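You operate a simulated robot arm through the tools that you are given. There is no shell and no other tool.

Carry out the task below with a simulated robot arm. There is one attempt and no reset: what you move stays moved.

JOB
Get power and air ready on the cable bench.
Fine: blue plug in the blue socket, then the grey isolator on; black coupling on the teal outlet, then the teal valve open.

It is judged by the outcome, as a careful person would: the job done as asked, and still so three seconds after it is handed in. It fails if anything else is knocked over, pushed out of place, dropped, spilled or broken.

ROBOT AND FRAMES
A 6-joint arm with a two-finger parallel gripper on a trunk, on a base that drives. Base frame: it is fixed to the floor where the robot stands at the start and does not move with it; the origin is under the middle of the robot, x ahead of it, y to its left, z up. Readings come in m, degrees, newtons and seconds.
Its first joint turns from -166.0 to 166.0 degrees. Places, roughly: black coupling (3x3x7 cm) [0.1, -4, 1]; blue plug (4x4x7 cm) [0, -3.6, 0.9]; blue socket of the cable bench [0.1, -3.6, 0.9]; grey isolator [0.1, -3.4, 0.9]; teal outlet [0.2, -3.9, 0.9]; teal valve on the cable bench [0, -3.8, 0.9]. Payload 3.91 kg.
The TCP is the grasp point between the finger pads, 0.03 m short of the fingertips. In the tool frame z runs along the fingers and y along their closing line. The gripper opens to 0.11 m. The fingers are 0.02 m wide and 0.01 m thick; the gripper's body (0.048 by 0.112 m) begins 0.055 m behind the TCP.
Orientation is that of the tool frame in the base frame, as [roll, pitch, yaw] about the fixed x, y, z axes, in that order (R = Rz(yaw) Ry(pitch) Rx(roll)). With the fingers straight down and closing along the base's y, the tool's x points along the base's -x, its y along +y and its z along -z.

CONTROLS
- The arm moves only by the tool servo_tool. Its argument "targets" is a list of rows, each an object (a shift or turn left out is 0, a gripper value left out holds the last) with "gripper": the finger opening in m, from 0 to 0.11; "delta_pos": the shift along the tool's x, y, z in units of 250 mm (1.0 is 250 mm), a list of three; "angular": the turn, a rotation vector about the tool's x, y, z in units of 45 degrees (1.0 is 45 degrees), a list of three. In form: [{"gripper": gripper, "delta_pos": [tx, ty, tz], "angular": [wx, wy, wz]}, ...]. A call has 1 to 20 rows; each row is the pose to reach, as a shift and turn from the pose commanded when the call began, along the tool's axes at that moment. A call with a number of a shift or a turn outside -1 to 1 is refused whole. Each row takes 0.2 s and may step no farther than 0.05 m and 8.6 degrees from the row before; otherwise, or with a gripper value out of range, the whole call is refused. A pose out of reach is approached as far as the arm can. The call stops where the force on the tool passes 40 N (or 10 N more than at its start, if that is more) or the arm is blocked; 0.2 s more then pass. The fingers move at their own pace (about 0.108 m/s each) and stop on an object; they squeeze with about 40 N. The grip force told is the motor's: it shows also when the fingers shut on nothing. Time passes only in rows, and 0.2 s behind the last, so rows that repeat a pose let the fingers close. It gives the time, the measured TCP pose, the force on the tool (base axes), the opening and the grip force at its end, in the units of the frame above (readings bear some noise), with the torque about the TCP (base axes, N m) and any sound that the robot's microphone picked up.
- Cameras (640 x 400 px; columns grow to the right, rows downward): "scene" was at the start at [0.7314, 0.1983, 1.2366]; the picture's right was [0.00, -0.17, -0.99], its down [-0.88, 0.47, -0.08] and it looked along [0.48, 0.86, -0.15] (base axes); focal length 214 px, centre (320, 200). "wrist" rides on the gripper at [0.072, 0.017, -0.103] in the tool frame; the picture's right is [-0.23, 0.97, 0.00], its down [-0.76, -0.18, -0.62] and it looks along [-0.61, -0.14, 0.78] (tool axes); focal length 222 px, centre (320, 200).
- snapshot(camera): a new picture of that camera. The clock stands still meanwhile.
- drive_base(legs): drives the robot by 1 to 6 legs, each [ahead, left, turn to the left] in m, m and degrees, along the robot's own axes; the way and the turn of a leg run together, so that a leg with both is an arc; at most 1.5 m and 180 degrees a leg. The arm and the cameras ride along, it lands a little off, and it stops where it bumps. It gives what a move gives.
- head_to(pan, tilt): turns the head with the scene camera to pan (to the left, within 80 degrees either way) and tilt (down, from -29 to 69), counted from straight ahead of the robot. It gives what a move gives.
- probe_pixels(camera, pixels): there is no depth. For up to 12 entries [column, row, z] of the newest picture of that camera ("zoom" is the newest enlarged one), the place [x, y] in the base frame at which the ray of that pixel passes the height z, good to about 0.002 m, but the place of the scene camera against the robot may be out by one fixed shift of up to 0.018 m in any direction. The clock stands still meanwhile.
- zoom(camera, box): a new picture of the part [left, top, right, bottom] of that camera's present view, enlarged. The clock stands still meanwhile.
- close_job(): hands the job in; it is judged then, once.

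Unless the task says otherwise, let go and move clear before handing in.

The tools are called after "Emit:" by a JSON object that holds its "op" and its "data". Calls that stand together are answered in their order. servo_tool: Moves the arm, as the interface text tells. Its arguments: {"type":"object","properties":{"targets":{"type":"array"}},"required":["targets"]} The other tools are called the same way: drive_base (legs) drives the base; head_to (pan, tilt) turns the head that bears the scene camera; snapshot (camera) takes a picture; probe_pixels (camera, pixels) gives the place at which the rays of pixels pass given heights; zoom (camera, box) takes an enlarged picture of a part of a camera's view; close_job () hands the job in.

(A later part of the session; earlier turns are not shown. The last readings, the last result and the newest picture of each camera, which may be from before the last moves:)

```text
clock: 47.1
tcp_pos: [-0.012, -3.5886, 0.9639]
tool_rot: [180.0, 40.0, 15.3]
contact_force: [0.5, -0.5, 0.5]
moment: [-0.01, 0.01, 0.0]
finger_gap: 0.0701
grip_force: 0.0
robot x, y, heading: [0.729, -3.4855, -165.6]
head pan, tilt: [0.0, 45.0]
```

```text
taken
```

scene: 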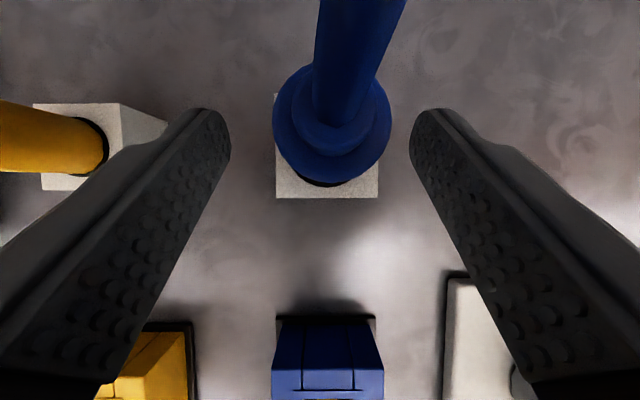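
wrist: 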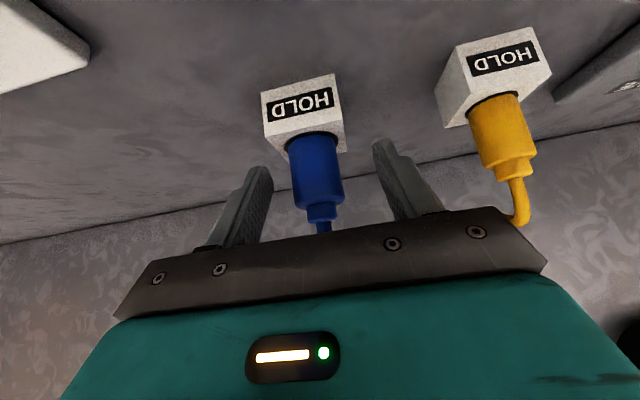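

Fingers straddle the plug centrally (wrist plug at (318,180), scene top view plug (330,130) between tips (210,120) and (430,120)). I close the grip.

Emit:
{"op": "servo_tool", "data": {"targets": [{"gripper": 0.05}, {"gripper": 0.03}, {"gripper": 0.03}, {"gripper": 0.03}]}}

Emit:
{"op": "snapshot", "data": {"camera": "wrist"}}

Emit:
{"op": "snapshot", "data": {"camera": "scene"}}

```text
clock: 48.1
tcp_pos: [-0.0115, -3.5881, 0.9658]
tool_rot: [179.9, 40.0, 15.2]
contact_force: [-2.3, 5.7, 2.5]
moment: [0.13, 0.08, -0.04]
finger_gap: 0.0329
grip_force: 2.3
robot x, y, heading: [0.723, -3.484, -165.6]
head pan, tilt: [0.0, 45.0]
```

```text
taken
```

wrist: 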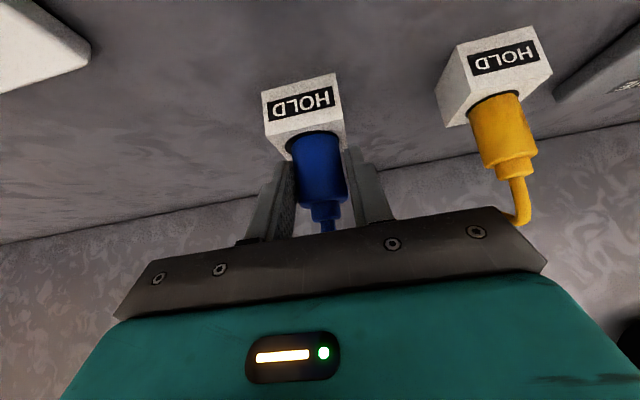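

```text
taken
```

scene: 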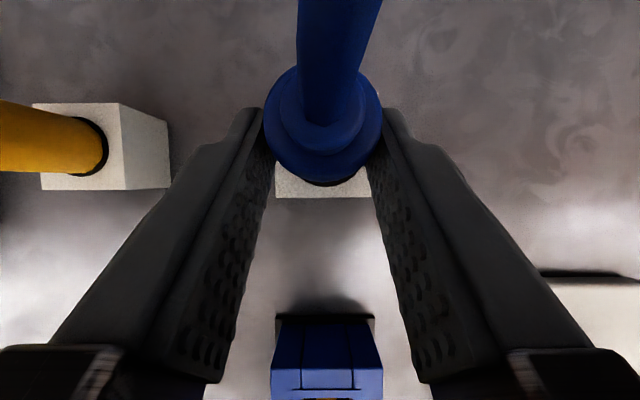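

The fingers touch at a 33 mm gap but the grip force is still only 2.3 N because my commanded gap was just below. I command a tighter gap for a firm squeeze.

Emit:
{"op": "servo_tool", "data": {"targets": [{"gripper": 0.01}, {"gripper": 0.0}, {"gripper": 0.0}]}}

```text
clock: 48.9
tcp_pos: [-0.0105, -3.5875, 0.965]
tool_rot: [180.0, 40.1, 15.4]
contact_force: [-5.7, 12.6, 4.3]
moment: [0.43, 0.23, -0.19]
finger_gap: 0.0309
grip_force: 40.1
robot x, y, heading: [0.726, -3.4839, -165.2]
head pan, tilt: [0.0, 45.0]
```

Firm grip now (40 N at 31 mm). I lift straight up slowly, about 0.06 m.

Emit:
{"op": "servo_tool", "data": {"targets": [{"gripper": 0.0, "delta_pos": [-0.0257, 0, -0.0306]}, {"delta_pos": [-0.0514, 0, -0.0613]}, {"delta_pos": [-0.0771, 0, -0.0919]}, {"delta_pos": [-0.1028, 0, -0.1226]}, {"delta_pos": [-0.1285, 0, -0.1532]}, {"delta_pos": [-0.1543, 0, -0.1838]}, {"delta_pos": [-0.1543, 0, -0.1838]}]}}

Emit:
{"op": "snapshot", "data": {"camera": "wrist"}}

Emit:
{"op": "zoom", "data": {"camera": "wrist", "box": [220, 50, 420, 175]}}

Emit:
{"op": "snapshot", "data": {"camera": "scene"}}

```text
clock: 50.5
tcp_pos: [-0.0129, -3.588, 1.0274]
tool_rot: [179.9, 40.0, 15.3]
contact_force: [0.3, -0.1, -1.0]
moment: [-0.03, 0.0, 0.0]
finger_gap: 0.0303
grip_force: 39.7
robot x, y, heading: [0.7261, -3.4813, -165.7]
head pan, tilt: [0.0, 45.0]
```

```text
taken
```

wrist: 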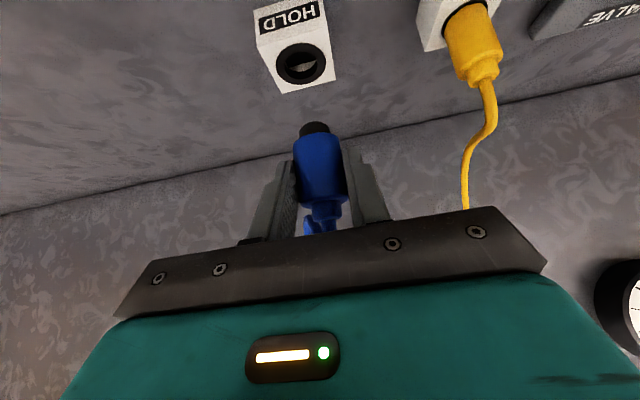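

```text
3.20 times, centred on (320, 112) of wrist
```

zoom: 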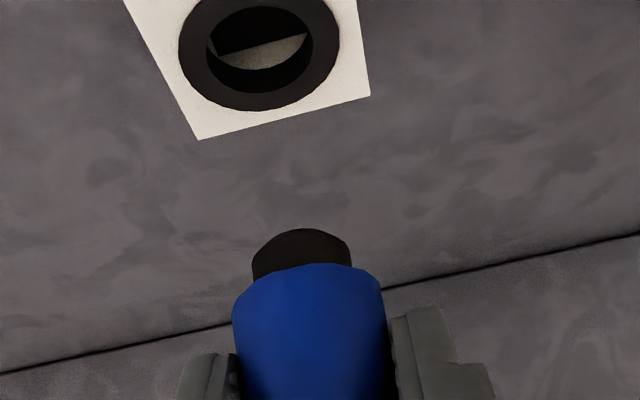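

```text
taken
```

scene: 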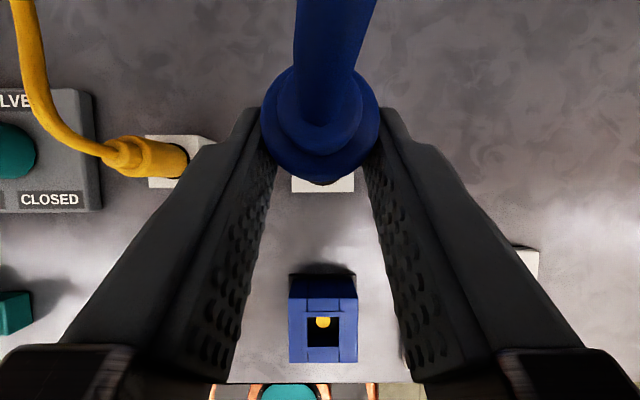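

The plug is out: its nose is a round black tip (zoom (300,255)), and the holder is empty. I probe the nose's lower rim to learn how far it hangs below the TCP, and re-check the socket hole in the scene picture.

Emit:
{"op": "probe_pixels", "data": {"camera": "wrist", "pixels": [[313.8, 121.3, 0.95], [313.8, 121.3, 0.98], [313.8, 133, 0.98], [313.8, 133, 1.0], [302, 62, 0.92], [302, 62, 0.94], [284, 62, 0.932], [327, 58, 0.932]]}}

Emit:
{"op": "probe_pixels", "data": {"camera": "scene", "pixels": [[323, 332, 0.9], [323, 332, 0.94], [320, 130, 1.03], [355, 187, 0.932]]}}

Emit:
{"op": "zoom", "data": {"camera": "scene", "box": [270, 250, 390, 390]}}

```text
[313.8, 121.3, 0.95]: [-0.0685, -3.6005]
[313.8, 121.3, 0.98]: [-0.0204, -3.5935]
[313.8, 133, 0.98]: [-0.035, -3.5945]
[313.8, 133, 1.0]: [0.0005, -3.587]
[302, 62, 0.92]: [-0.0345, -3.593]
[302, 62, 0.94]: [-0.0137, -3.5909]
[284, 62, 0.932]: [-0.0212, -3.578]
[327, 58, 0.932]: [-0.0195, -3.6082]
```

```text
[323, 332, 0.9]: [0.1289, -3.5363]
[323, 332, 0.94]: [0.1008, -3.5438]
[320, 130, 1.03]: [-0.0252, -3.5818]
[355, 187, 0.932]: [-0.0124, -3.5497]
```

```text
2.86 times, centred on (330, 320) of scene
```

zoom: 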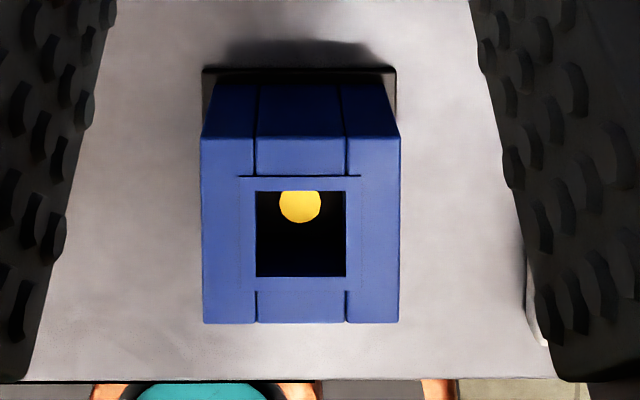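

Nose bottom is ~42 mm and body bottom ~31 mm below TCP; plug nose ≈20 mm, socket hole ≈23 mm. I carry the plug level 0.124 m back toward me to hover above the blue socket.

Emit:
{"op": "servo_tool", "data": {"targets": [{"gripper": 0.0, "delta_pos": [0.095, 0, -0.0795]}, {"delta_pos": [0.19, 0, -0.159]}, {"delta_pos": [0.285, 0, -0.2385]}, {"delta_pos": [0.379, 0, -0.318]}, {"delta_pos": [0.379, 0, -0.318]}]}}

Emit:
{"op": "snapshot", "data": {"camera": "wrist"}}

Emit:
{"op": "zoom", "data": {"camera": "wrist", "box": [220, 30, 420, 155]}}

Emit:
{"op": "snapshot", "data": {"camera": "scene"}}

```text
clock: 51.7
tcp_pos: [0.1065, -3.5563, 1.0262]
tool_rot: [180.0, 40.0, 15.3]
contact_force: [-0.8, 0.2, -1.2]
moment: [-0.04, 0.04, 0.01]
finger_gap: 0.0305
grip_force: 39.7
robot x, y, heading: [0.7248, -3.4877, -165.5]
head pan, tilt: [0.0, 45.0]
```

```text
taken
```

wrist: 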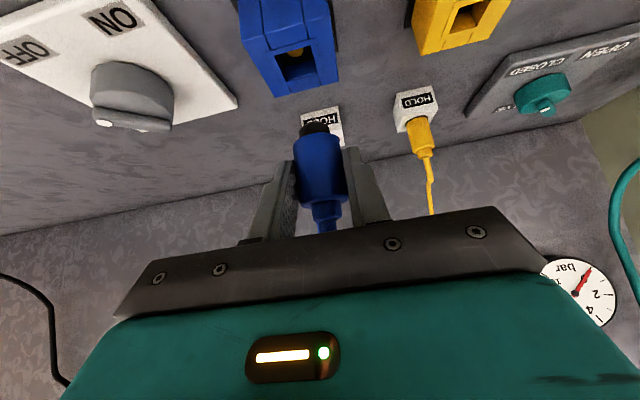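

```text
3.20 times, centred on (320, 92) of wrist
```

zoom: 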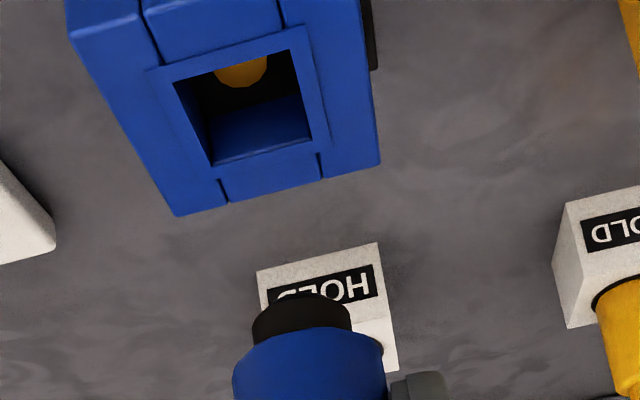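

```text
taken
```

scene: 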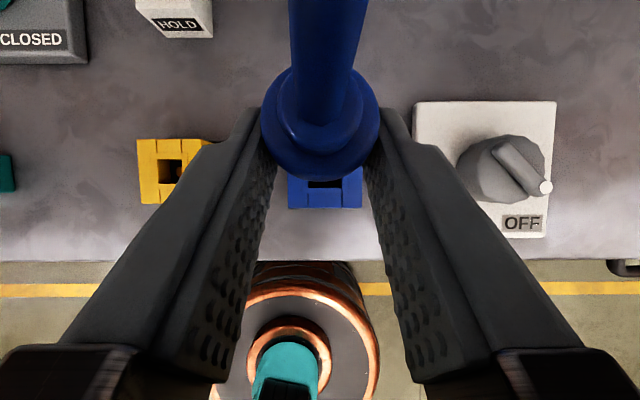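

In this close wrist view the hole's centre is at about (297.5,65) – plug directly above would be near (302,65). I probe this sight line to intersect with the earlier ones and fix the socket height.

Emit:
{"op": "probe_pixels", "data": {"camera": "wrist", "pixels": [[297.5, 65.2, 0.9], [297.5, 65.2, 0.924], [297.5, 65.2, 0.94], [273.8, 55.4, 0.93], [310.6, 45.4, 0.93], [317.2, 72.9, 0.93], [286.2, 81.6, 0.93], [275, 97, 0.93], [339, 81, 0.93]]}}

Emit:
{"op": "head_to", "data": {"pan": 0, "tilt": 69}}

Emit:
{"op": "snapshot", "data": {"camera": "scene"}}

```text
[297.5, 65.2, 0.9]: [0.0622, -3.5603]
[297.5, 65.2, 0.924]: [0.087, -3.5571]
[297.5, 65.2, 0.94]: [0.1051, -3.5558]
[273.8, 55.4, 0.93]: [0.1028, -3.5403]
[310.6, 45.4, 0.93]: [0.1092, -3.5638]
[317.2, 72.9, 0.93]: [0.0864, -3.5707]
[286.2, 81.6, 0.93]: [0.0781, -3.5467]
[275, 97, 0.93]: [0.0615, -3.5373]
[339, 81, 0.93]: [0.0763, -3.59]
```

```text
clock: 52.5
tcp_pos: [0.1061, -3.5569, 1.0262]
tool_rot: [180.0, 40.0, 15.3]
contact_force: [0.3, 0.1, -0.6]
moment: [-0.01, 0.01, 0.01]
finger_gap: 0.0304
grip_force: 40.3
robot x, y, heading: [0.7229, -3.485, -165.5]
head pan, tilt: [0.0, 68.8]
```

```text
taken
```

scene: 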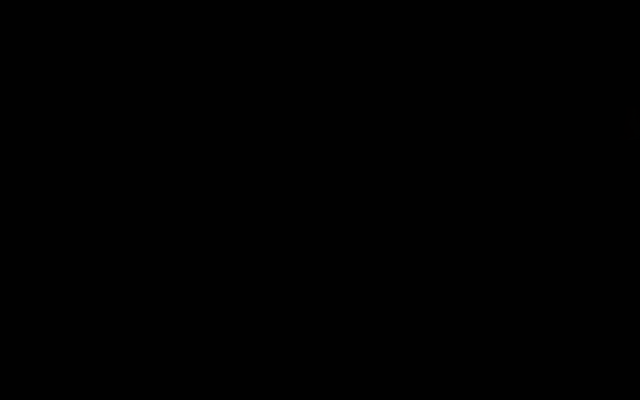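

Three wrist sight lines agree on socket mouth ≈(0.0985,-3.5567,0.934), hole ≈24 mm. I shift the plug 2 mm back, 3 mm right and lower to about 8 mm above the socket for a last check.

Emit:
{"op": "servo_tool", "data": {"targets": [{"gripper": 0.0, "delta_pos": [0.04, -0.006, 0.04]}, {"delta_pos": [0.08, -0.012, 0.085]}, {"delta_pos": [0.114, -0.012, 0.1236]}, {"delta_pos": [0.114, -0.012, 0.1236]}]}}

Emit:
{"op": "snapshot", "data": {"camera": "wrist"}}

Emit:
{"op": "zoom", "data": {"camera": "wrist", "box": [220, 60, 420, 185]}}

Emit:
{"op": "head_to", "data": {"pan": 0, "tilt": 35}}

Emit:
{"op": "snapshot", "data": {"camera": "scene"}}

```text
clock: 53.5
tcp_pos: [0.1088, -3.5508, 0.983]
tool_rot: [180.0, 40.0, 15.3]
contact_force: [0.0, -0.1, -0.1]
moment: [0.0, 0.01, 0.0]
finger_gap: 0.0305
grip_force: 39.9
robot x, y, heading: [0.7281, -3.4852, -165.5]
head pan, tilt: [0.0, 68.8]
```

```text
taken
```

wrist: 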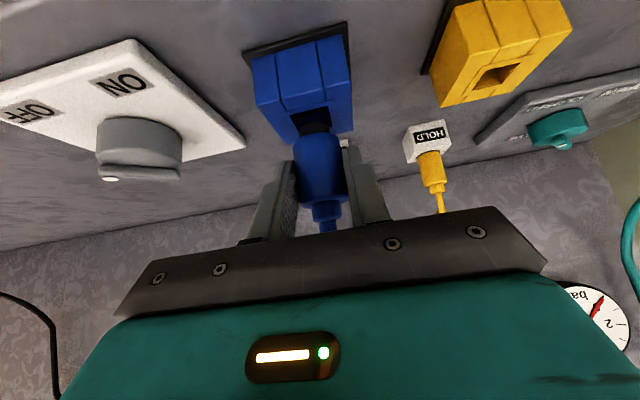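

```text
3.20 times, centred on (320, 122) of wrist
```

zoom: 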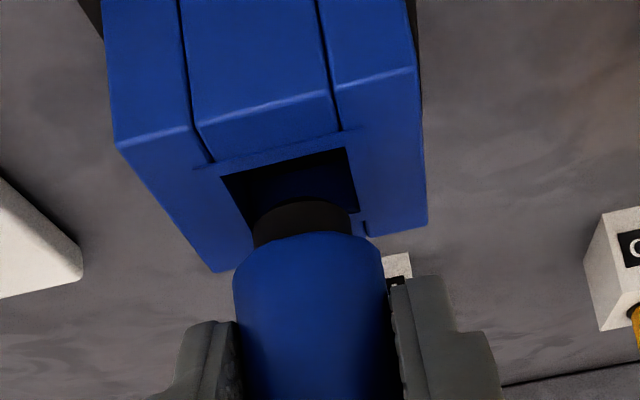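

```text
clock: 54.5
tcp_pos: [0.1079, -3.5515, 0.9834]
tool_rot: [-179.9, 40.0, 15.2]
contact_force: [0.1, 0.3, -0.3]
moment: [0.03, -0.01, -0.03]
finger_gap: 0.0308
grip_force: 40.0
robot x, y, heading: [0.7265, -3.4833, -165.7]
head pan, tilt: [0.0, 35.0]
```

```text
taken
```

scene: 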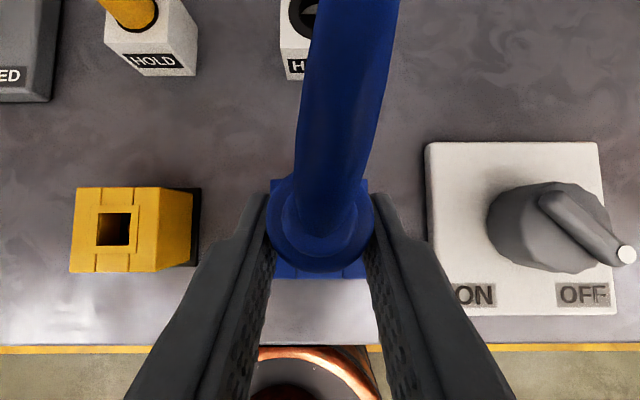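

The plug hovers over the hole; laterally block (272–368) and plug (265–375) centre on column 320 in the scene view. I check the fore-aft alignment through probes of block centre and plug collar.

Emit:
{"op": "probe_pixels", "data": {"camera": "scene", "pixels": [[320, 229.5, 0.934], [320, 217, 0.987], [272, 180, 0.934], [368, 180, 0.934], [272, 279, 0.934], [368, 279, 0.934], [265, 217, 0.987], [375, 217, 0.987]]}}

Emit:
{"op": "zoom", "data": {"camera": "scene", "box": [240, 160, 400, 290]}}

```text
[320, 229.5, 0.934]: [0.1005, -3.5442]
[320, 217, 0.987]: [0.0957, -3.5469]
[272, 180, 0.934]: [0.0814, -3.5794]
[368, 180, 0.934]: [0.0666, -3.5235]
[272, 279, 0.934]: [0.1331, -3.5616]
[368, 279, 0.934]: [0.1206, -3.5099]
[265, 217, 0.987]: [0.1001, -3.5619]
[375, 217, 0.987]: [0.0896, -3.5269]
```

```text
3.08 times, centred on (320, 225) of scene
```

zoom: 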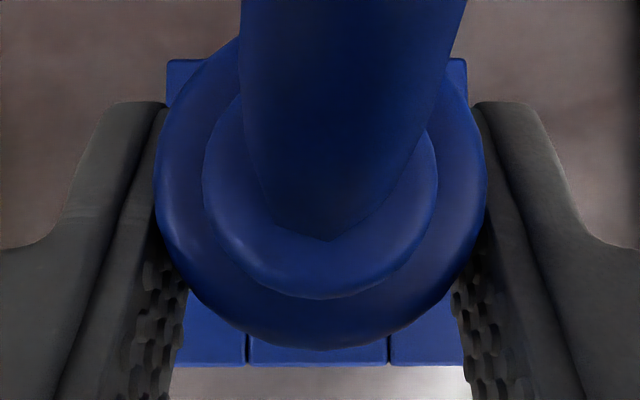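

Scene and wrist both hint the socket is 2–3 mm nearer the robot than the plug, so I shift back 2.5 mm and lower in small steps, watching the force.

Emit:
{"op": "servo_tool", "data": {"targets": [{"gripper": 0.0, "delta_pos": [0.0077, 0, -0.0064]}, {"delta_pos": [0.0154, 0, 0.0028]}, {"delta_pos": [0.0231, 0, 0.012]}, {"delta_pos": [0.0308, 0, 0.0212]}, {"delta_pos": [0.0385, 0, 0.0304]}, {"delta_pos": [0.0385, 0, 0.0304]}]}}

Emit:
{"op": "zoom", "data": {"camera": "wrist", "box": [220, 60, 420, 185]}}

```text
clock: 55.9
tcp_pos: [0.1116, -3.5506, 0.973]
tool_rot: [-179.9, 40.0, 15.3]
contact_force: [5.2, 1.1, 6.5]
moment: [0.01, -0.08, 0.0]
finger_gap: 0.0307
grip_force: 40.0
robot x, y, heading: [0.7285, -3.4801, -165.5]
head pan, tilt: [0.0, 35.0]
```

```text
3.20 times, centred on (320, 122) of wrist
```

zoom: 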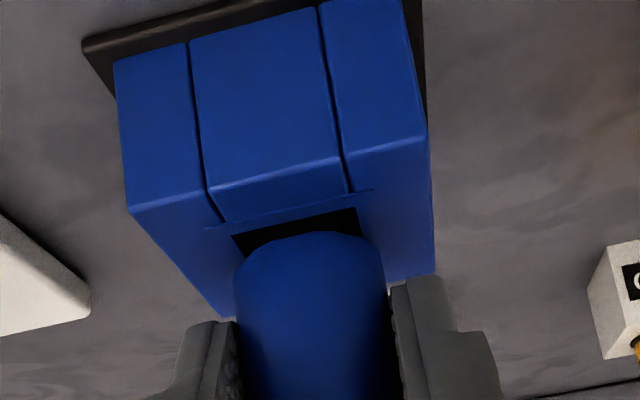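

There is a light contact pushing the tool back toward the robot (5 N) and up, and the gap shows at the hole's robot-side edge, so I back off 2 mm more toward the robot and continue down gently.

Emit:
{"op": "servo_tool", "data": {"targets": [{"gripper": 0.0, "delta_pos": [0.0061, 0, -0.0051]}, {"delta_pos": [0.0112, 0, 0.001]}, {"delta_pos": [0.0163, 0, 0.0072]}, {"delta_pos": [0.0163, 0, 0.0072]}]}}

Emit:
{"op": "zoom", "data": {"camera": "wrist", "box": [220, 60, 420, 185]}}

```text
clock: 56.9
tcp_pos: [0.1117, -3.5505, 0.9688]
tool_rot: [-179.9, 40.0, 15.3]
contact_force: [-2.3, 2.2, 10.9]
moment: [-0.03, 0.15, -0.05]
finger_gap: 0.0306
grip_force: 39.9
robot x, y, heading: [0.726, -3.4868, -165.6]
head pan, tilt: [0.0, 35.0]
```

```text
3.20 times, centred on (320, 122) of wrist
```

zoom: 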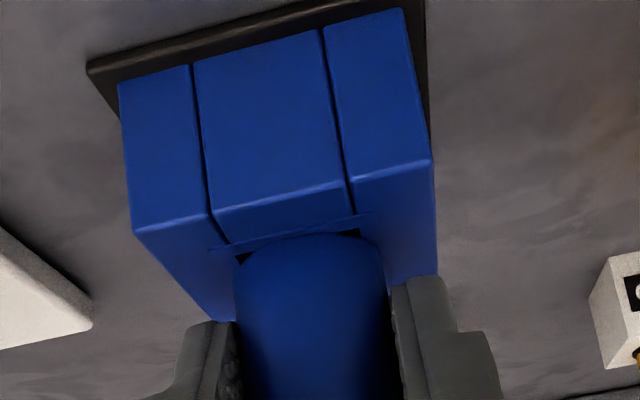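

The nose is going in, with 11 N upward resistance and nearly no side load. I keep pressing down 6 mm in small steps.

Emit:
{"op": "servo_tool", "data": {"targets": [{"gripper": 0.0, "delta_pos": [0.0039, 0, 0.0046]}, {"delta_pos": [0.0077, 0, 0.0092]}, {"delta_pos": [0.0116, 0, 0.0138]}, {"delta_pos": [0.0154, 0, 0.0184]}, {"delta_pos": [0.0154, 0, 0.0184]}]}}

Emit:
{"op": "zoom", "data": {"camera": "wrist", "box": [220, 60, 420, 185]}}

Emit:
{"op": "snapshot", "data": {"camera": "scene"}}

```text
clock: 57.7
tcp_pos: [0.1119, -3.5513, 0.9686]
tool_rot: [-179.9, 40.3, 15.5]
contact_force: [8.6, 1.2, 2.7]
moment: [0.03, -0.43, 0.07]
finger_gap: 0.0304
grip_force: 40.9
robot x, y, heading: [0.725, -3.48, -165.4]
head pan, tilt: [0.0, 35.0]
stopped in row 3: the force on the tool passed its limit at 40 N (the readings are from after the stop); the commanded pose is now the measured one
```

```text
3.20 times, centred on (320, 122) of wrist
```

zoom: 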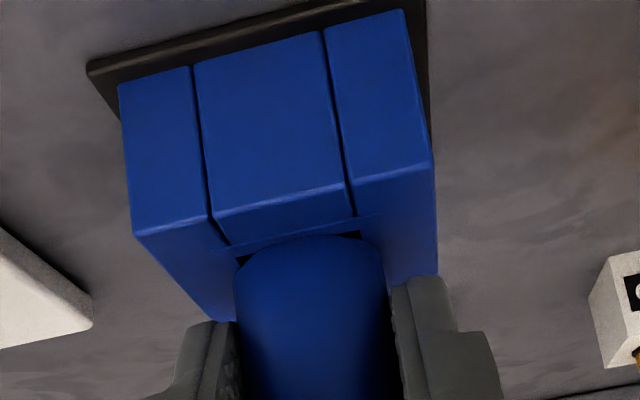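

```text
taken
```

scene: 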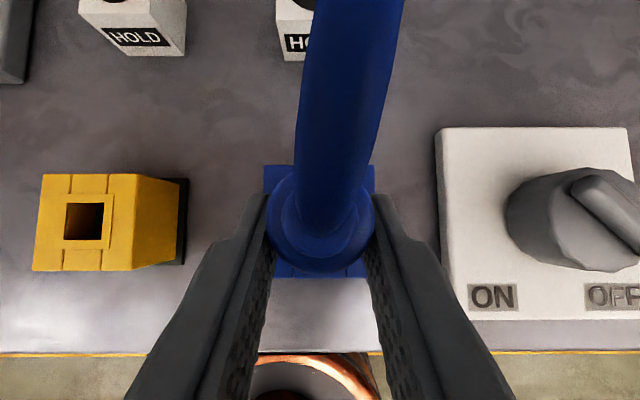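

Pressing stopped at 40 N with z=0.9686, which fits the body resting on the socket top (z≈0.937), though side force is 8.6 N toward me. I relieve it by 1 mm back and press once more to see whether it goes any deeper.

Emit:
{"op": "servo_tool", "data": {"targets": [{"gripper": 0.0, "delta_pos": [0.0031, 0, -0.0026]}, {"delta_pos": [0.0062, 0, 0.0011]}, {"delta_pos": [0.0093, 0, 0.0048]}, {"delta_pos": [0.0119, 0, 0.0079]}, {"delta_pos": [0.0144, 0, 0.0109]}, {"delta_pos": [0.0144, 0, 0.0109]}]}}

Emit:
{"op": "zoom", "data": {"camera": "wrist", "box": [260, 90, 380, 165]}}

```text
clock: 58.8
tcp_pos: [0.1126, -3.55, 0.9679]
tool_rot: [-179.8, 40.7, 15.5]
contact_force: [8.3, 0.8, 3.6]
moment: [0.0, -0.32, 0.01]
finger_gap: 0.0307
grip_force: 40.4
robot x, y, heading: [0.7243, -3.4824, -165.6]
head pan, tilt: [0.0, 35.0]
stopped in row 5: the force on the tool passed its limit at 40 N (the readings are from after the stop); the commanded pose is now the measured one
```

```text
5.33 times, centred on (320, 128) of wrist
```

zoom: 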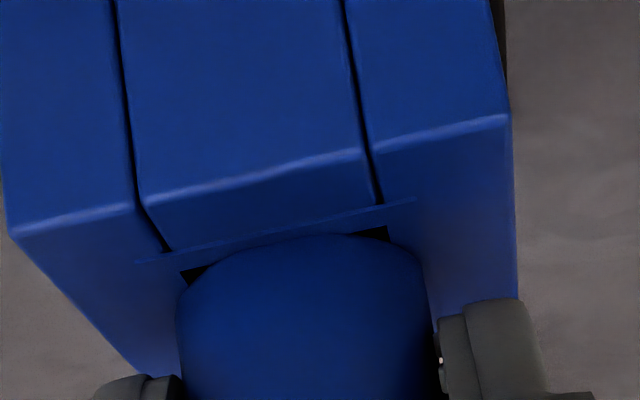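

It stops again at about the same height; possibly the fingertips (≈1–2 mm above the body's lower edge) rest on the socket block. I release, rise a little and look, then can press again with a higher grip.

Emit:
{"op": "servo_tool", "data": {"targets": [{"gripper": 0.02}, {"gripper": 0.05}, {"gripper": 0.06}, {"gripper": 0.06}]}}

Emit:
{"op": "snapshot", "data": {"camera": "wrist"}}

Emit:
{"op": "zoom", "data": {"camera": "wrist", "box": [260, 90, 380, 165]}}

Emit:
{"op": "zoom", "data": {"camera": "scene", "box": [240, 160, 400, 290]}}

```text
clock: 59.8
tcp_pos: [0.1131, -3.5513, 0.9675]
tool_rot: [-179.7, 40.7, 15.4]
contact_force: [-0.1, 0.1, 0.4]
moment: [0.03, -0.03, -0.01]
finger_gap: 0.0601
grip_force: 0.1
robot x, y, heading: [0.7235, -3.4859, -165.5]
head pan, tilt: [0.0, 35.0]
```

```text
taken
```

wrist: 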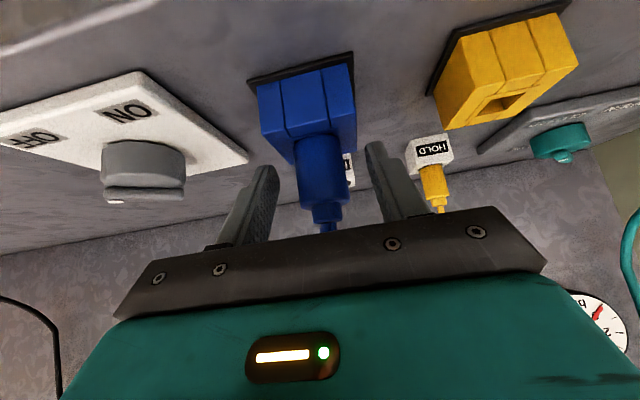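

```text
5.33 times, centred on (320, 128) of wrist
```

zoom: 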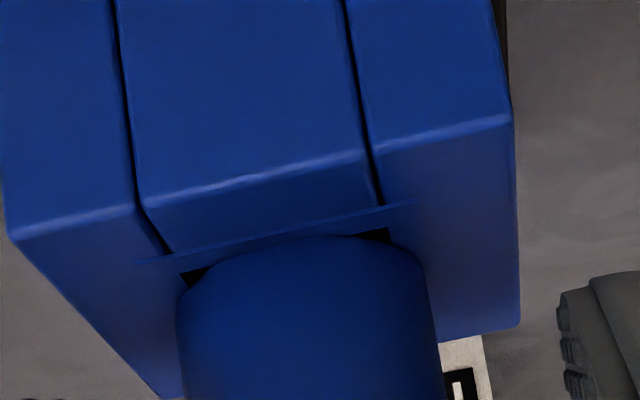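

```text
3.08 times, centred on (320, 225) of scene
```

zoom: 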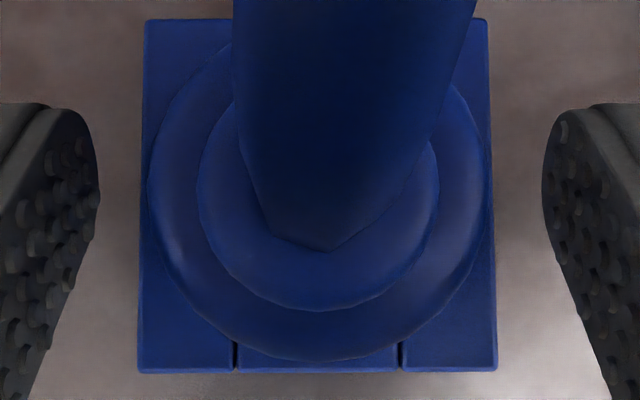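

The plug stands by itself, centred in the socket. To be sure it is fully home I regrip 8 mm higher and press again.

Emit:
{"op": "servo_tool", "data": {"targets": [{"gripper": 0.06, "delta_pos": [-0.0206, 0, -0.0245]}, {"gripper": 0.03}, {"gripper": 0.0, "delta_pos": [-0.0206, 0, -0.0245]}, {"gripper": 0.0, "delta_pos": [-0.0206, 0, -0.0245]}, {"gripper": 0.0, "delta_pos": [-0.0206, 0, -0.0245]}]}}

```text
clock: 61.0
tcp_pos: [0.1129, -3.5496, 0.9767]
tool_rot: [-179.9, 40.7, 15.5]
contact_force: [1.2, 3.9, -8.6]
moment: [0.08, -0.24, -0.08]
finger_gap: 0.0309
grip_force: 40.0
robot x, y, heading: [0.7283, -3.4824, -165.9]
head pan, tilt: [0.0, 35.0]
```

(My second row lacked the shift, so the grip closed while rising slightly; −8.6 N shows a small upward pull.) I now press down in small steps.

Emit:
{"op": "servo_tool", "data": {"targets": [{"gripper": 0.0, "delta_pos": [0.0051, 0, 0.0061]}, {"gripper": 0.0, "delta_pos": [0.0103, 0, 0.0123]}, {"gripper": 0.0, "delta_pos": [0.0154, 0, 0.0184]}, {"gripper": 0.0, "delta_pos": [0.0206, 0, 0.0245]}, {"gripper": 0.0, "delta_pos": [0.0257, 0, 0.0306]}, {"gripper": 0.0, "delta_pos": [0.0308, 0, 0.0367]}]}}

Emit:
{"op": "zoom", "data": {"camera": "wrist", "box": [260, 90, 380, 165]}}

```text
clock: 62.2
tcp_pos: [0.1119, -3.5502, 0.9686]
tool_rot: [-179.7, 41.1, 15.5]
contact_force: [9.1, 0.8, 4.5]
moment: [0.0, -0.39, 0.05]
finger_gap: 0.0307
grip_force: 40.0
robot x, y, heading: [0.7243, -3.4857, -165.7]
head pan, tilt: [0.0, 35.0]
stopped in row 6: the force on the tool passed its limit at 40 N (the readings are from after the stop); the commanded pose is now the measured one
```

```text
5.33 times, centred on (320, 128) of wrist
```

zoom: 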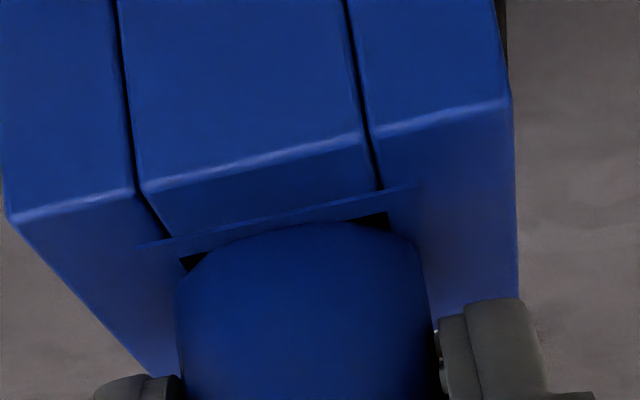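

That pressed at the same grip height, so it doesn't tell. I open, raise 9 mm with the fingers open, then close and press separately.

Emit:
{"op": "servo_tool", "data": {"targets": [{"gripper": 0.05}, {"gripper": 0.055}, {"gripper": 0.055, "delta_pos": [-0.0116, 0, -0.0138]}, {"gripper": 0.055, "delta_pos": [-0.0231, 0, -0.0276]}, {"gripper": 0.055, "delta_pos": [-0.0231, 0, -0.0276]}]}}

Emit:
{"op": "zoom", "data": {"camera": "wrist", "box": [260, 90, 380, 165]}}

Emit:
{"op": "servo_tool", "data": {"targets": [{"gripper": 0.03}, {"gripper": 0.0}, {"gripper": 0.0}, {"gripper": 0.0}]}}

Emit:
{"op": "servo_tool", "data": {"targets": [{"gripper": 0.0, "delta_pos": [0.0026, 0, 0.0031]}, {"gripper": 0.0, "delta_pos": [0.0051, 0, 0.0061]}, {"gripper": 0.0, "delta_pos": [0.0077, 0, 0.0092]}, {"gripper": 0.0, "delta_pos": [0.0103, 0, 0.0123]}, {"gripper": 0.0, "delta_pos": [0.0128, 0, 0.0153]}, {"gripper": 0.0, "delta_pos": [0.0154, 0, 0.0184]}]}}

Emit:
{"op": "zoom", "data": {"camera": "wrist", "box": [260, 90, 380, 165]}}

```text
clock: 63.4
tcp_pos: [0.1128, -3.5504, 0.9779]
tool_rot: [-179.8, 41.1, 15.4]
contact_force: [0.5, 0.4, 0.9]
moment: [0.03, 0.02, 0.02]
finger_gap: 0.0548
grip_force: 0.0
robot x, y, heading: [0.7248, -3.4831, -165.6]
head pan, tilt: [0.0, 35.0]
```

```text
5.33 times, centred on (320, 128) of wrist
```

zoom: 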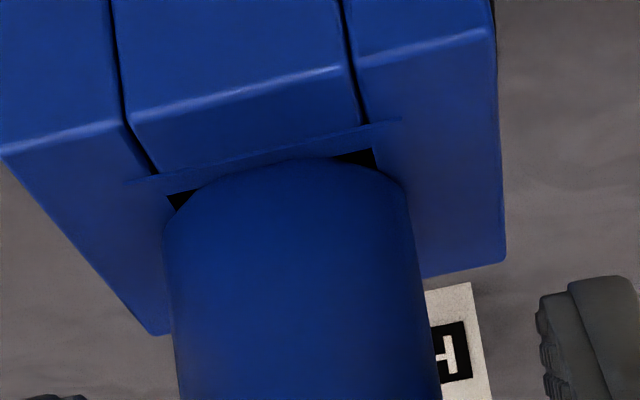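

```text
clock: 64.4
tcp_pos: [0.1118, -3.5501, 0.9782]
tool_rot: [-179.8, 41.1, 15.5]
contact_force: [-2.1, 1.7, 0.4]
moment: [0.16, 0.05, -0.08]
finger_gap: 0.0302
grip_force: 39.8
robot x, y, heading: [0.7254, -3.4833, -165.4]
head pan, tilt: [0.0, 35.0]
```

```text
clock: 65.7
tcp_pos: [0.1115, -3.5515, 0.9759]
tool_rot: [-179.6, 41.3, 15.5]
contact_force: [9.3, 0.2, 4.6]
moment: [0.08, -0.41, 0.05]
finger_gap: 0.0305
grip_force: 39.4
robot x, y, heading: [0.7232, -3.4873, -165.4]
head pan, tilt: [0.0, 35.0]
stopped in row 6: the force on the tool passed its limit at 42 N (the readings are from after the stop); the commanded pose is now the measured one
```

```text
5.33 times, centred on (320, 128) of wrist
```

zoom: 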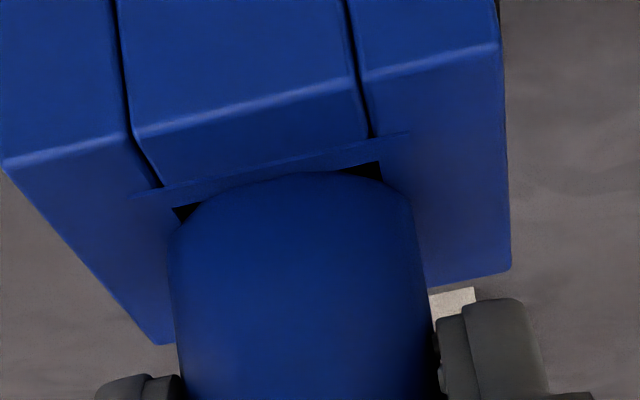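

Even with the fingertips well clear of the block, the plug gives a hard stop, and no gap or black nose shows under its body, so it is fully seated. I release and back away up along the tool axis.

Emit:
{"op": "servo_tool", "data": {"targets": [{"gripper": 0.05}, {"gripper": 0.065}, {"gripper": 0.065, "delta_pos": [0, 0, -0.1]}, {"gripper": 0.065, "delta_pos": [0, 0, -0.25]}, {"gripper": 0.065, "delta_pos": [0, 0, -0.42]}, {"gripper": 0.065, "delta_pos": [0, 0, -0.56]}, {"gripper": 0.065, "delta_pos": [0, 0, -0.56]}]}}

Emit:
{"op": "snapshot", "data": {"camera": "wrist"}}

Emit:
{"op": "zoom", "data": {"camera": "wrist", "box": [240, 0, 440, 125]}}

Emit:
{"op": "snapshot", "data": {"camera": "scene"}}

```text
clock: 67.3
tcp_pos: [0.2005, -3.5268, 1.0778]
tool_rot: [-179.6, 41.3, 15.5]
contact_force: [0.5, -0.4, -1.2]
moment: [-0.01, 0.03, 0.0]
finger_gap: 0.0647
grip_force: 0.2
robot x, y, heading: [0.7241, -3.4853, -165.6]
head pan, tilt: [0.0, 35.0]
```

```text
taken
```

wrist: 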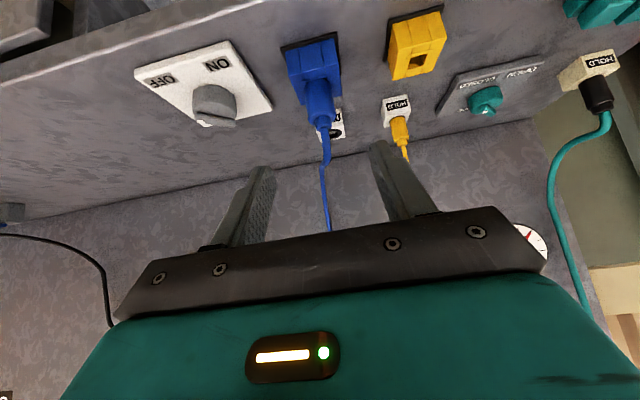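

```text
3.20 times, centred on (340, 62) of wrist
```

zoom: 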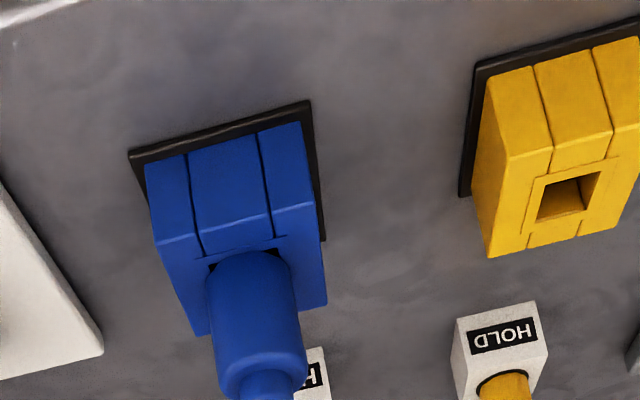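

```text
taken
```

scene: 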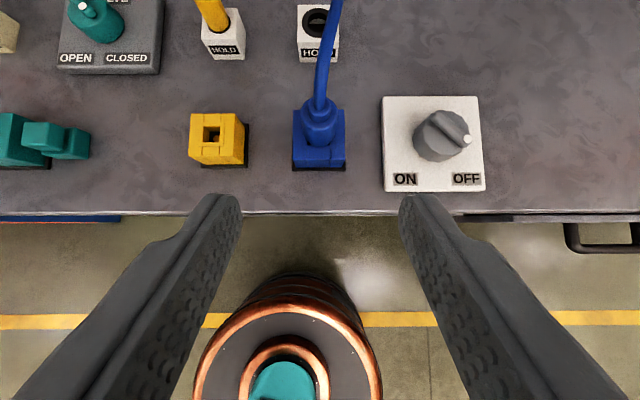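

The plug stands fully home with its cable slack. Next I bring the tool upright and move right to view the isolator knob closely.

Emit:
{"op": "servo_tool", "data": {"targets": [{"gripper": 0.065, "delta_pos": [-0.01, -0.11, 0.009], "angular": [0, 0.18, 0]}, {"delta_pos": [-0.02, -0.22, 0.018], "angular": [0, 0.36, 0]}, {"delta_pos": [-0.03, -0.33, 0.027], "angular": [0, 0.54, 0]}, {"delta_pos": [-0.04, -0.45, 0.036], "angular": [0, 0.72, 0]}, {"delta_pos": [-0.051, -0.561, 0.045], "angular": [0, 0.9, 0]}, {"delta_pos": [-0.051, -0.561, 0.045], "angular": [0, 0.918, 0]}]}}

Emit:
{"op": "head_to", "data": {"pan": 0, "tilt": 0}}

Emit:
{"op": "snapshot", "data": {"camera": "wrist"}}

Emit:
{"op": "zoom", "data": {"camera": "wrist", "box": [220, 60, 420, 185]}}

Emit:
{"op": "snapshot", "data": {"camera": "scene"}}

```text
clock: 68.7
tcp_pos: [0.1487, -3.3952, 1.0802]
tool_rot: [-179.7, -0.1, 15.3]
contact_force: [0.1, 0.3, 0.3]
moment: [-0.04, 0.0, 0.02]
finger_gap: 0.0651
grip_force: 0.2
robot x, y, heading: [0.7284, -3.4823, -165.5]
head pan, tilt: [0.0, 35.0]
```

```text
clock: 69.7
tcp_pos: [0.1468, -3.3938, 1.0801]
tool_rot: [-179.7, 0.0, 15.3]
contact_force: [0.5, -0.4, -0.8]
moment: [-0.02, 0.01, 0.0]
finger_gap: 0.0649
grip_force: 0.0
robot x, y, heading: [0.7273, -3.4834, -165.7]
head pan, tilt: [0.0, 0.0]
```

```text
taken
```

wrist: 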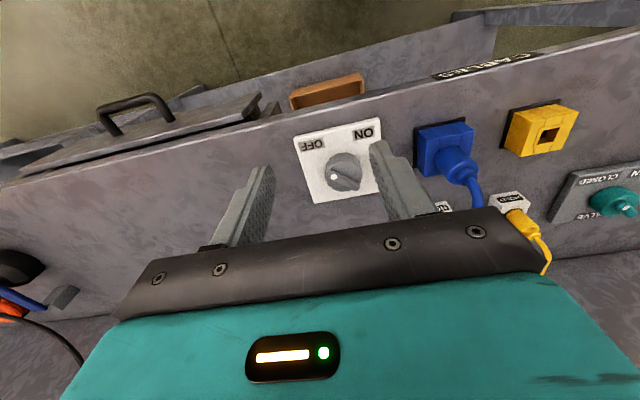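

```text
3.20 times, centred on (320, 122) of wrist
```

zoom: 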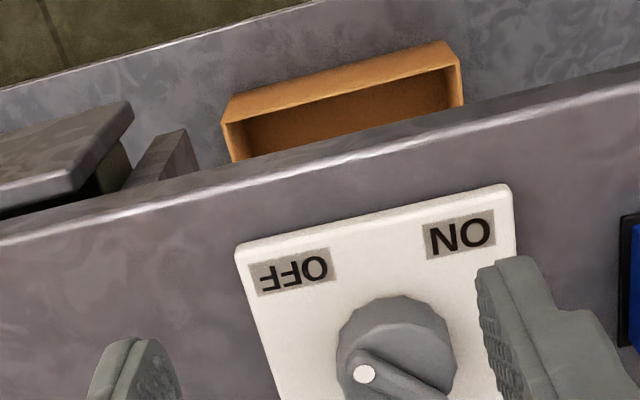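

```text
taken
```

scene: 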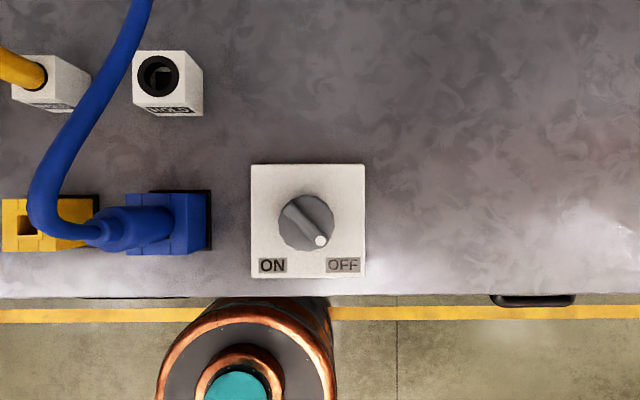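

The scene view from above shows the knob at (306,222) with its ridge pointing 45° to OFF (dot (320,241)). I probe the knob in both views.

Emit:
{"op": "probe_pixels", "data": {"camera": "wrist", "pixels": [[344, 168, 0.9], [344, 168, 0.92], [333.75, 177, 0.92], [339, 160, 0.885], [296, 136.5, 0.885], [378, 119, 0.885], [314, 203, 0.885]]}}

Emit:
{"op": "probe_pixels", "data": {"camera": "scene", "pixels": [[306, 222, 0.9], [306, 222, 0.92], [320, 241, 0.92], [308, 221, 0.885], [251, 164, 0.885], [366, 164, 0.885], [251, 277, 0.885], [366, 277, 0.885]]}}

Emit:
{"op": "zoom", "data": {"camera": "scene", "box": [240, 155, 380, 290]}}

```text
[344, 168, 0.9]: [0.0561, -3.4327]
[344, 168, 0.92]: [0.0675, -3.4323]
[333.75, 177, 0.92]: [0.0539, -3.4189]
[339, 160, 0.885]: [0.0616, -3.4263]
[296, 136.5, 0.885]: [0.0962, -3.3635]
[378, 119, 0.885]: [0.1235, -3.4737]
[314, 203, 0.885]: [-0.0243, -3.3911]
```

```text
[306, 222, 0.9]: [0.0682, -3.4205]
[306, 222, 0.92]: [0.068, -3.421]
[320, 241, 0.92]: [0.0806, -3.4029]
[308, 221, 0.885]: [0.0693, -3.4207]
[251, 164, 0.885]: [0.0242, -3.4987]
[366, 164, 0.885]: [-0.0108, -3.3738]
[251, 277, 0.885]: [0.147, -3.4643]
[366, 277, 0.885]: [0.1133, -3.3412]
```

```text
2.96 times, centred on (310, 222) of scene
```

zoom: 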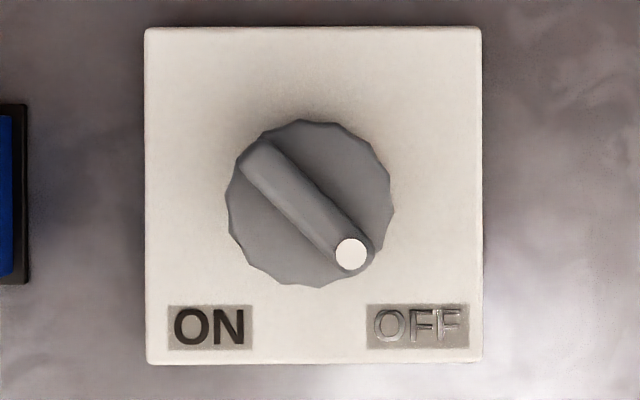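

Both cameras agree on a knob axis near (0.067,-3.4315), ridge at 46° toward OFF. I move over it, rotating the tool 45° counter-clockwise so the fingers will close across the ridge.

Emit:
{"op": "servo_tool", "data": {"targets": [{"gripper": 0.05, "delta_pos": [-0.07, 0.012, 0.06], "angular": [0, 0, -0.18]}, {"delta_pos": [-0.14, 0.024, 0.12], "angular": [0, 0, -0.36]}, {"delta_pos": [-0.21, 0.035, 0.18], "angular": [0, 0, -0.54]}, {"delta_pos": [-0.28, 0.046, 0.24], "angular": [0, 0, -0.72]}, {"delta_pos": [-0.35, 0.058, 0.3], "angular": [0, 0, -0.9]}, {"delta_pos": [-0.35, 0.058, 0.32], "angular": [0, 0, -1.0]}, {"delta_pos": [-0.35, 0.058, 0.32], "angular": [0, 0, -1.0]}]}}

Emit:
{"op": "snapshot", "data": {"camera": "wrist"}}

Emit:
{"op": "zoom", "data": {"camera": "wrist", "box": [220, 80, 420, 205]}}

Emit:
{"op": "head_to", "data": {"pan": 0, "tilt": 25}}

Emit:
{"op": "snapshot", "data": {"camera": "scene"}}

```text
clock: 71.3
tcp_pos: [0.0657, -3.4332, 1.0009]
tool_rot: [-179.7, -0.2, 60.5]
contact_force: [0.2, 0.7, -0.1]
moment: [-0.01, 0.03, -0.02]
finger_gap: 0.0502
grip_force: 0.0
robot x, y, heading: [0.7258, -3.4845, -165.5]
head pan, tilt: [0.0, 0.0]
```

```text
taken
```

wrist: 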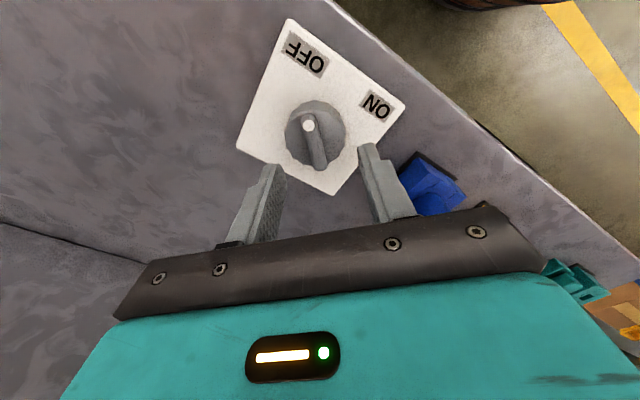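

```text
3.20 times, centred on (320, 142) of wrist
```

zoom: 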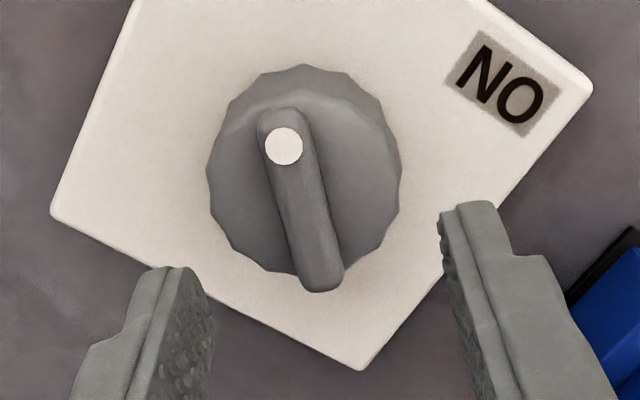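

```text
clock: 72.2
tcp_pos: [0.0673, -3.4324, 1.0013]
tool_rot: [-179.6, -0.2, 60.3]
contact_force: [-0.3, 0.6, 0.0]
moment: [0.0, 0.0, 0.02]
finger_gap: 0.0503
grip_force: 0.1
robot x, y, heading: [0.7259, -3.487, -165.6]
head pan, tilt: [0.0, 25.0]
```

```text
taken
```

scene: 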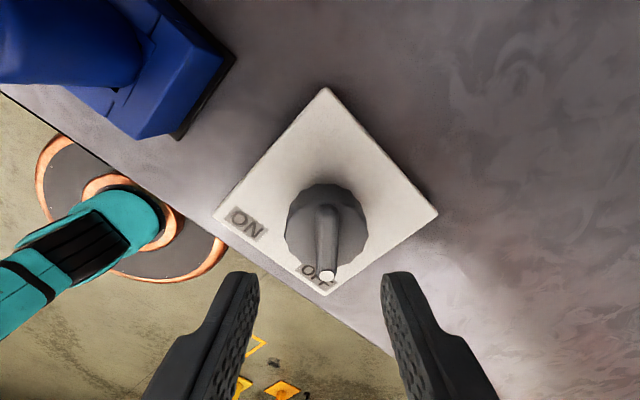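

The ridge lies parallel to the tool's x axis, as wanted, but sits slightly left of the axis (ridge centre wrist (314,142), knob centre (315,135)). I probe for the offset.

Emit:
{"op": "probe_pixels", "data": {"camera": "wrist", "pixels": [[315.3, 133.1, 0.9], [315.3, 133.1, 0.915], [314, 142.5, 0.915], [314, 142.5, 0.93], [308.4, 125.3, 0.92], [321, 168, 0.92]]}}

Emit:
{"op": "probe_pixels", "data": {"camera": "scene", "pixels": [[327, 238, 0.9], [327, 238, 0.92], [326, 210, 0.925], [327, 278, 0.925]]}}

Emit:
{"op": "zoom", "data": {"camera": "scene", "box": [220, 160, 440, 300]}}

```text
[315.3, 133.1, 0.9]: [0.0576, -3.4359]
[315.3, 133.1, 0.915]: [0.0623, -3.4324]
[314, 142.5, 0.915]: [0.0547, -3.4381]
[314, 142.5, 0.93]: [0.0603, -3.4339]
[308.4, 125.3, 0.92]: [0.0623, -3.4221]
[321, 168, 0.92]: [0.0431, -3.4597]
```

```text
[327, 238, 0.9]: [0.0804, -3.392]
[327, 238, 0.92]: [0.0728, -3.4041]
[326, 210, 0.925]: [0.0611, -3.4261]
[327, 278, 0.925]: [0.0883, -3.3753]
```

```text
2.86 times, centred on (330, 230) of scene
```

zoom: 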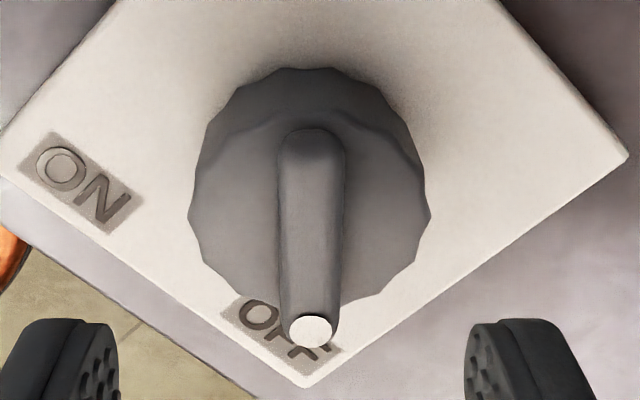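

Knob axis is about 4 mm toward tool −y. I correct and lower 15 mm, then look again at how the fingertips stand relative to the ridge.

Emit:
{"op": "servo_tool", "data": {"targets": [{"gripper": 0.05, "delta_pos": [-0.008, -0.016, 0.03]}, {"delta_pos": [-0.008, -0.016, 0.06]}, {"delta_pos": [-0.008, -0.016, 0.06]}]}}

Emit:
{"op": "snapshot", "data": {"camera": "wrist"}}

Emit:
{"op": "zoom", "data": {"camera": "wrist", "box": [220, 80, 420, 205]}}

Emit:
{"op": "zoom", "data": {"camera": "scene", "box": [180, 140, 480, 340]}}

```text
clock: 73.0
tcp_pos: [0.0623, -3.4314, 0.9865]
tool_rot: [-179.8, -0.1, 60.3]
contact_force: [0.1, 0.0, -0.6]
moment: [-0.04, 0.03, -0.02]
finger_gap: 0.0502
grip_force: 0.1
robot x, y, heading: [0.7267, -3.4858, -165.5]
head pan, tilt: [0.0, 25.0]
```

```text
taken
```

wrist: 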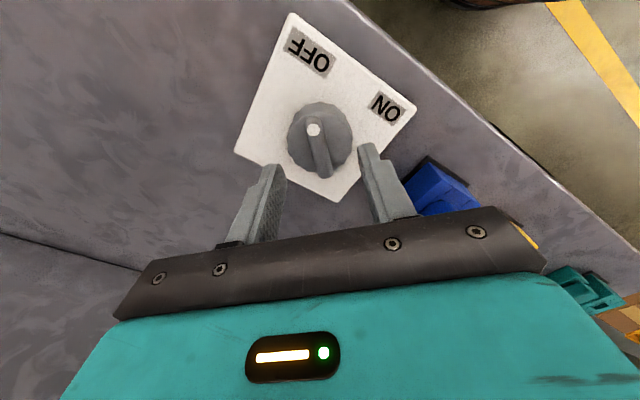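

```text
3.20 times, centred on (320, 142) of wrist
```

zoom: 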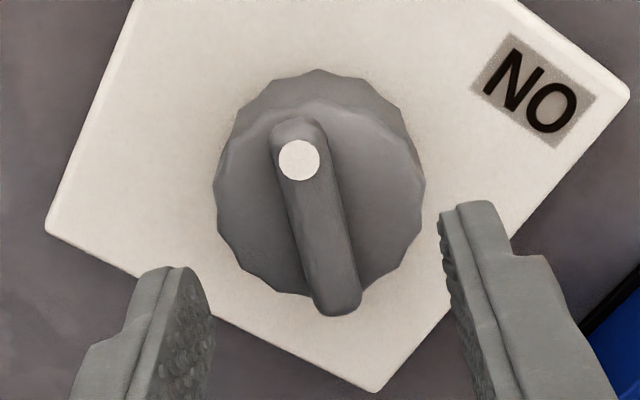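

```text
2.00 times, centred on (330, 240) of scene
```

zoom: 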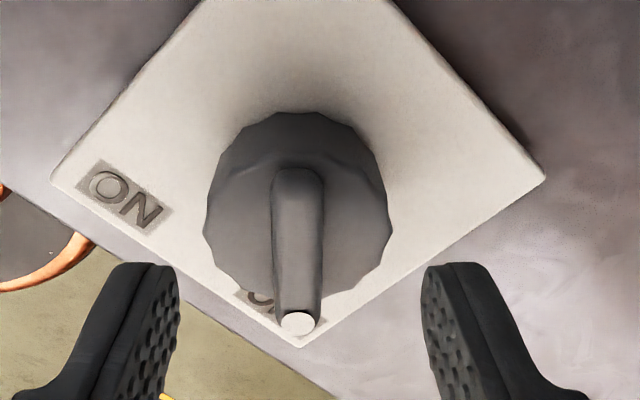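

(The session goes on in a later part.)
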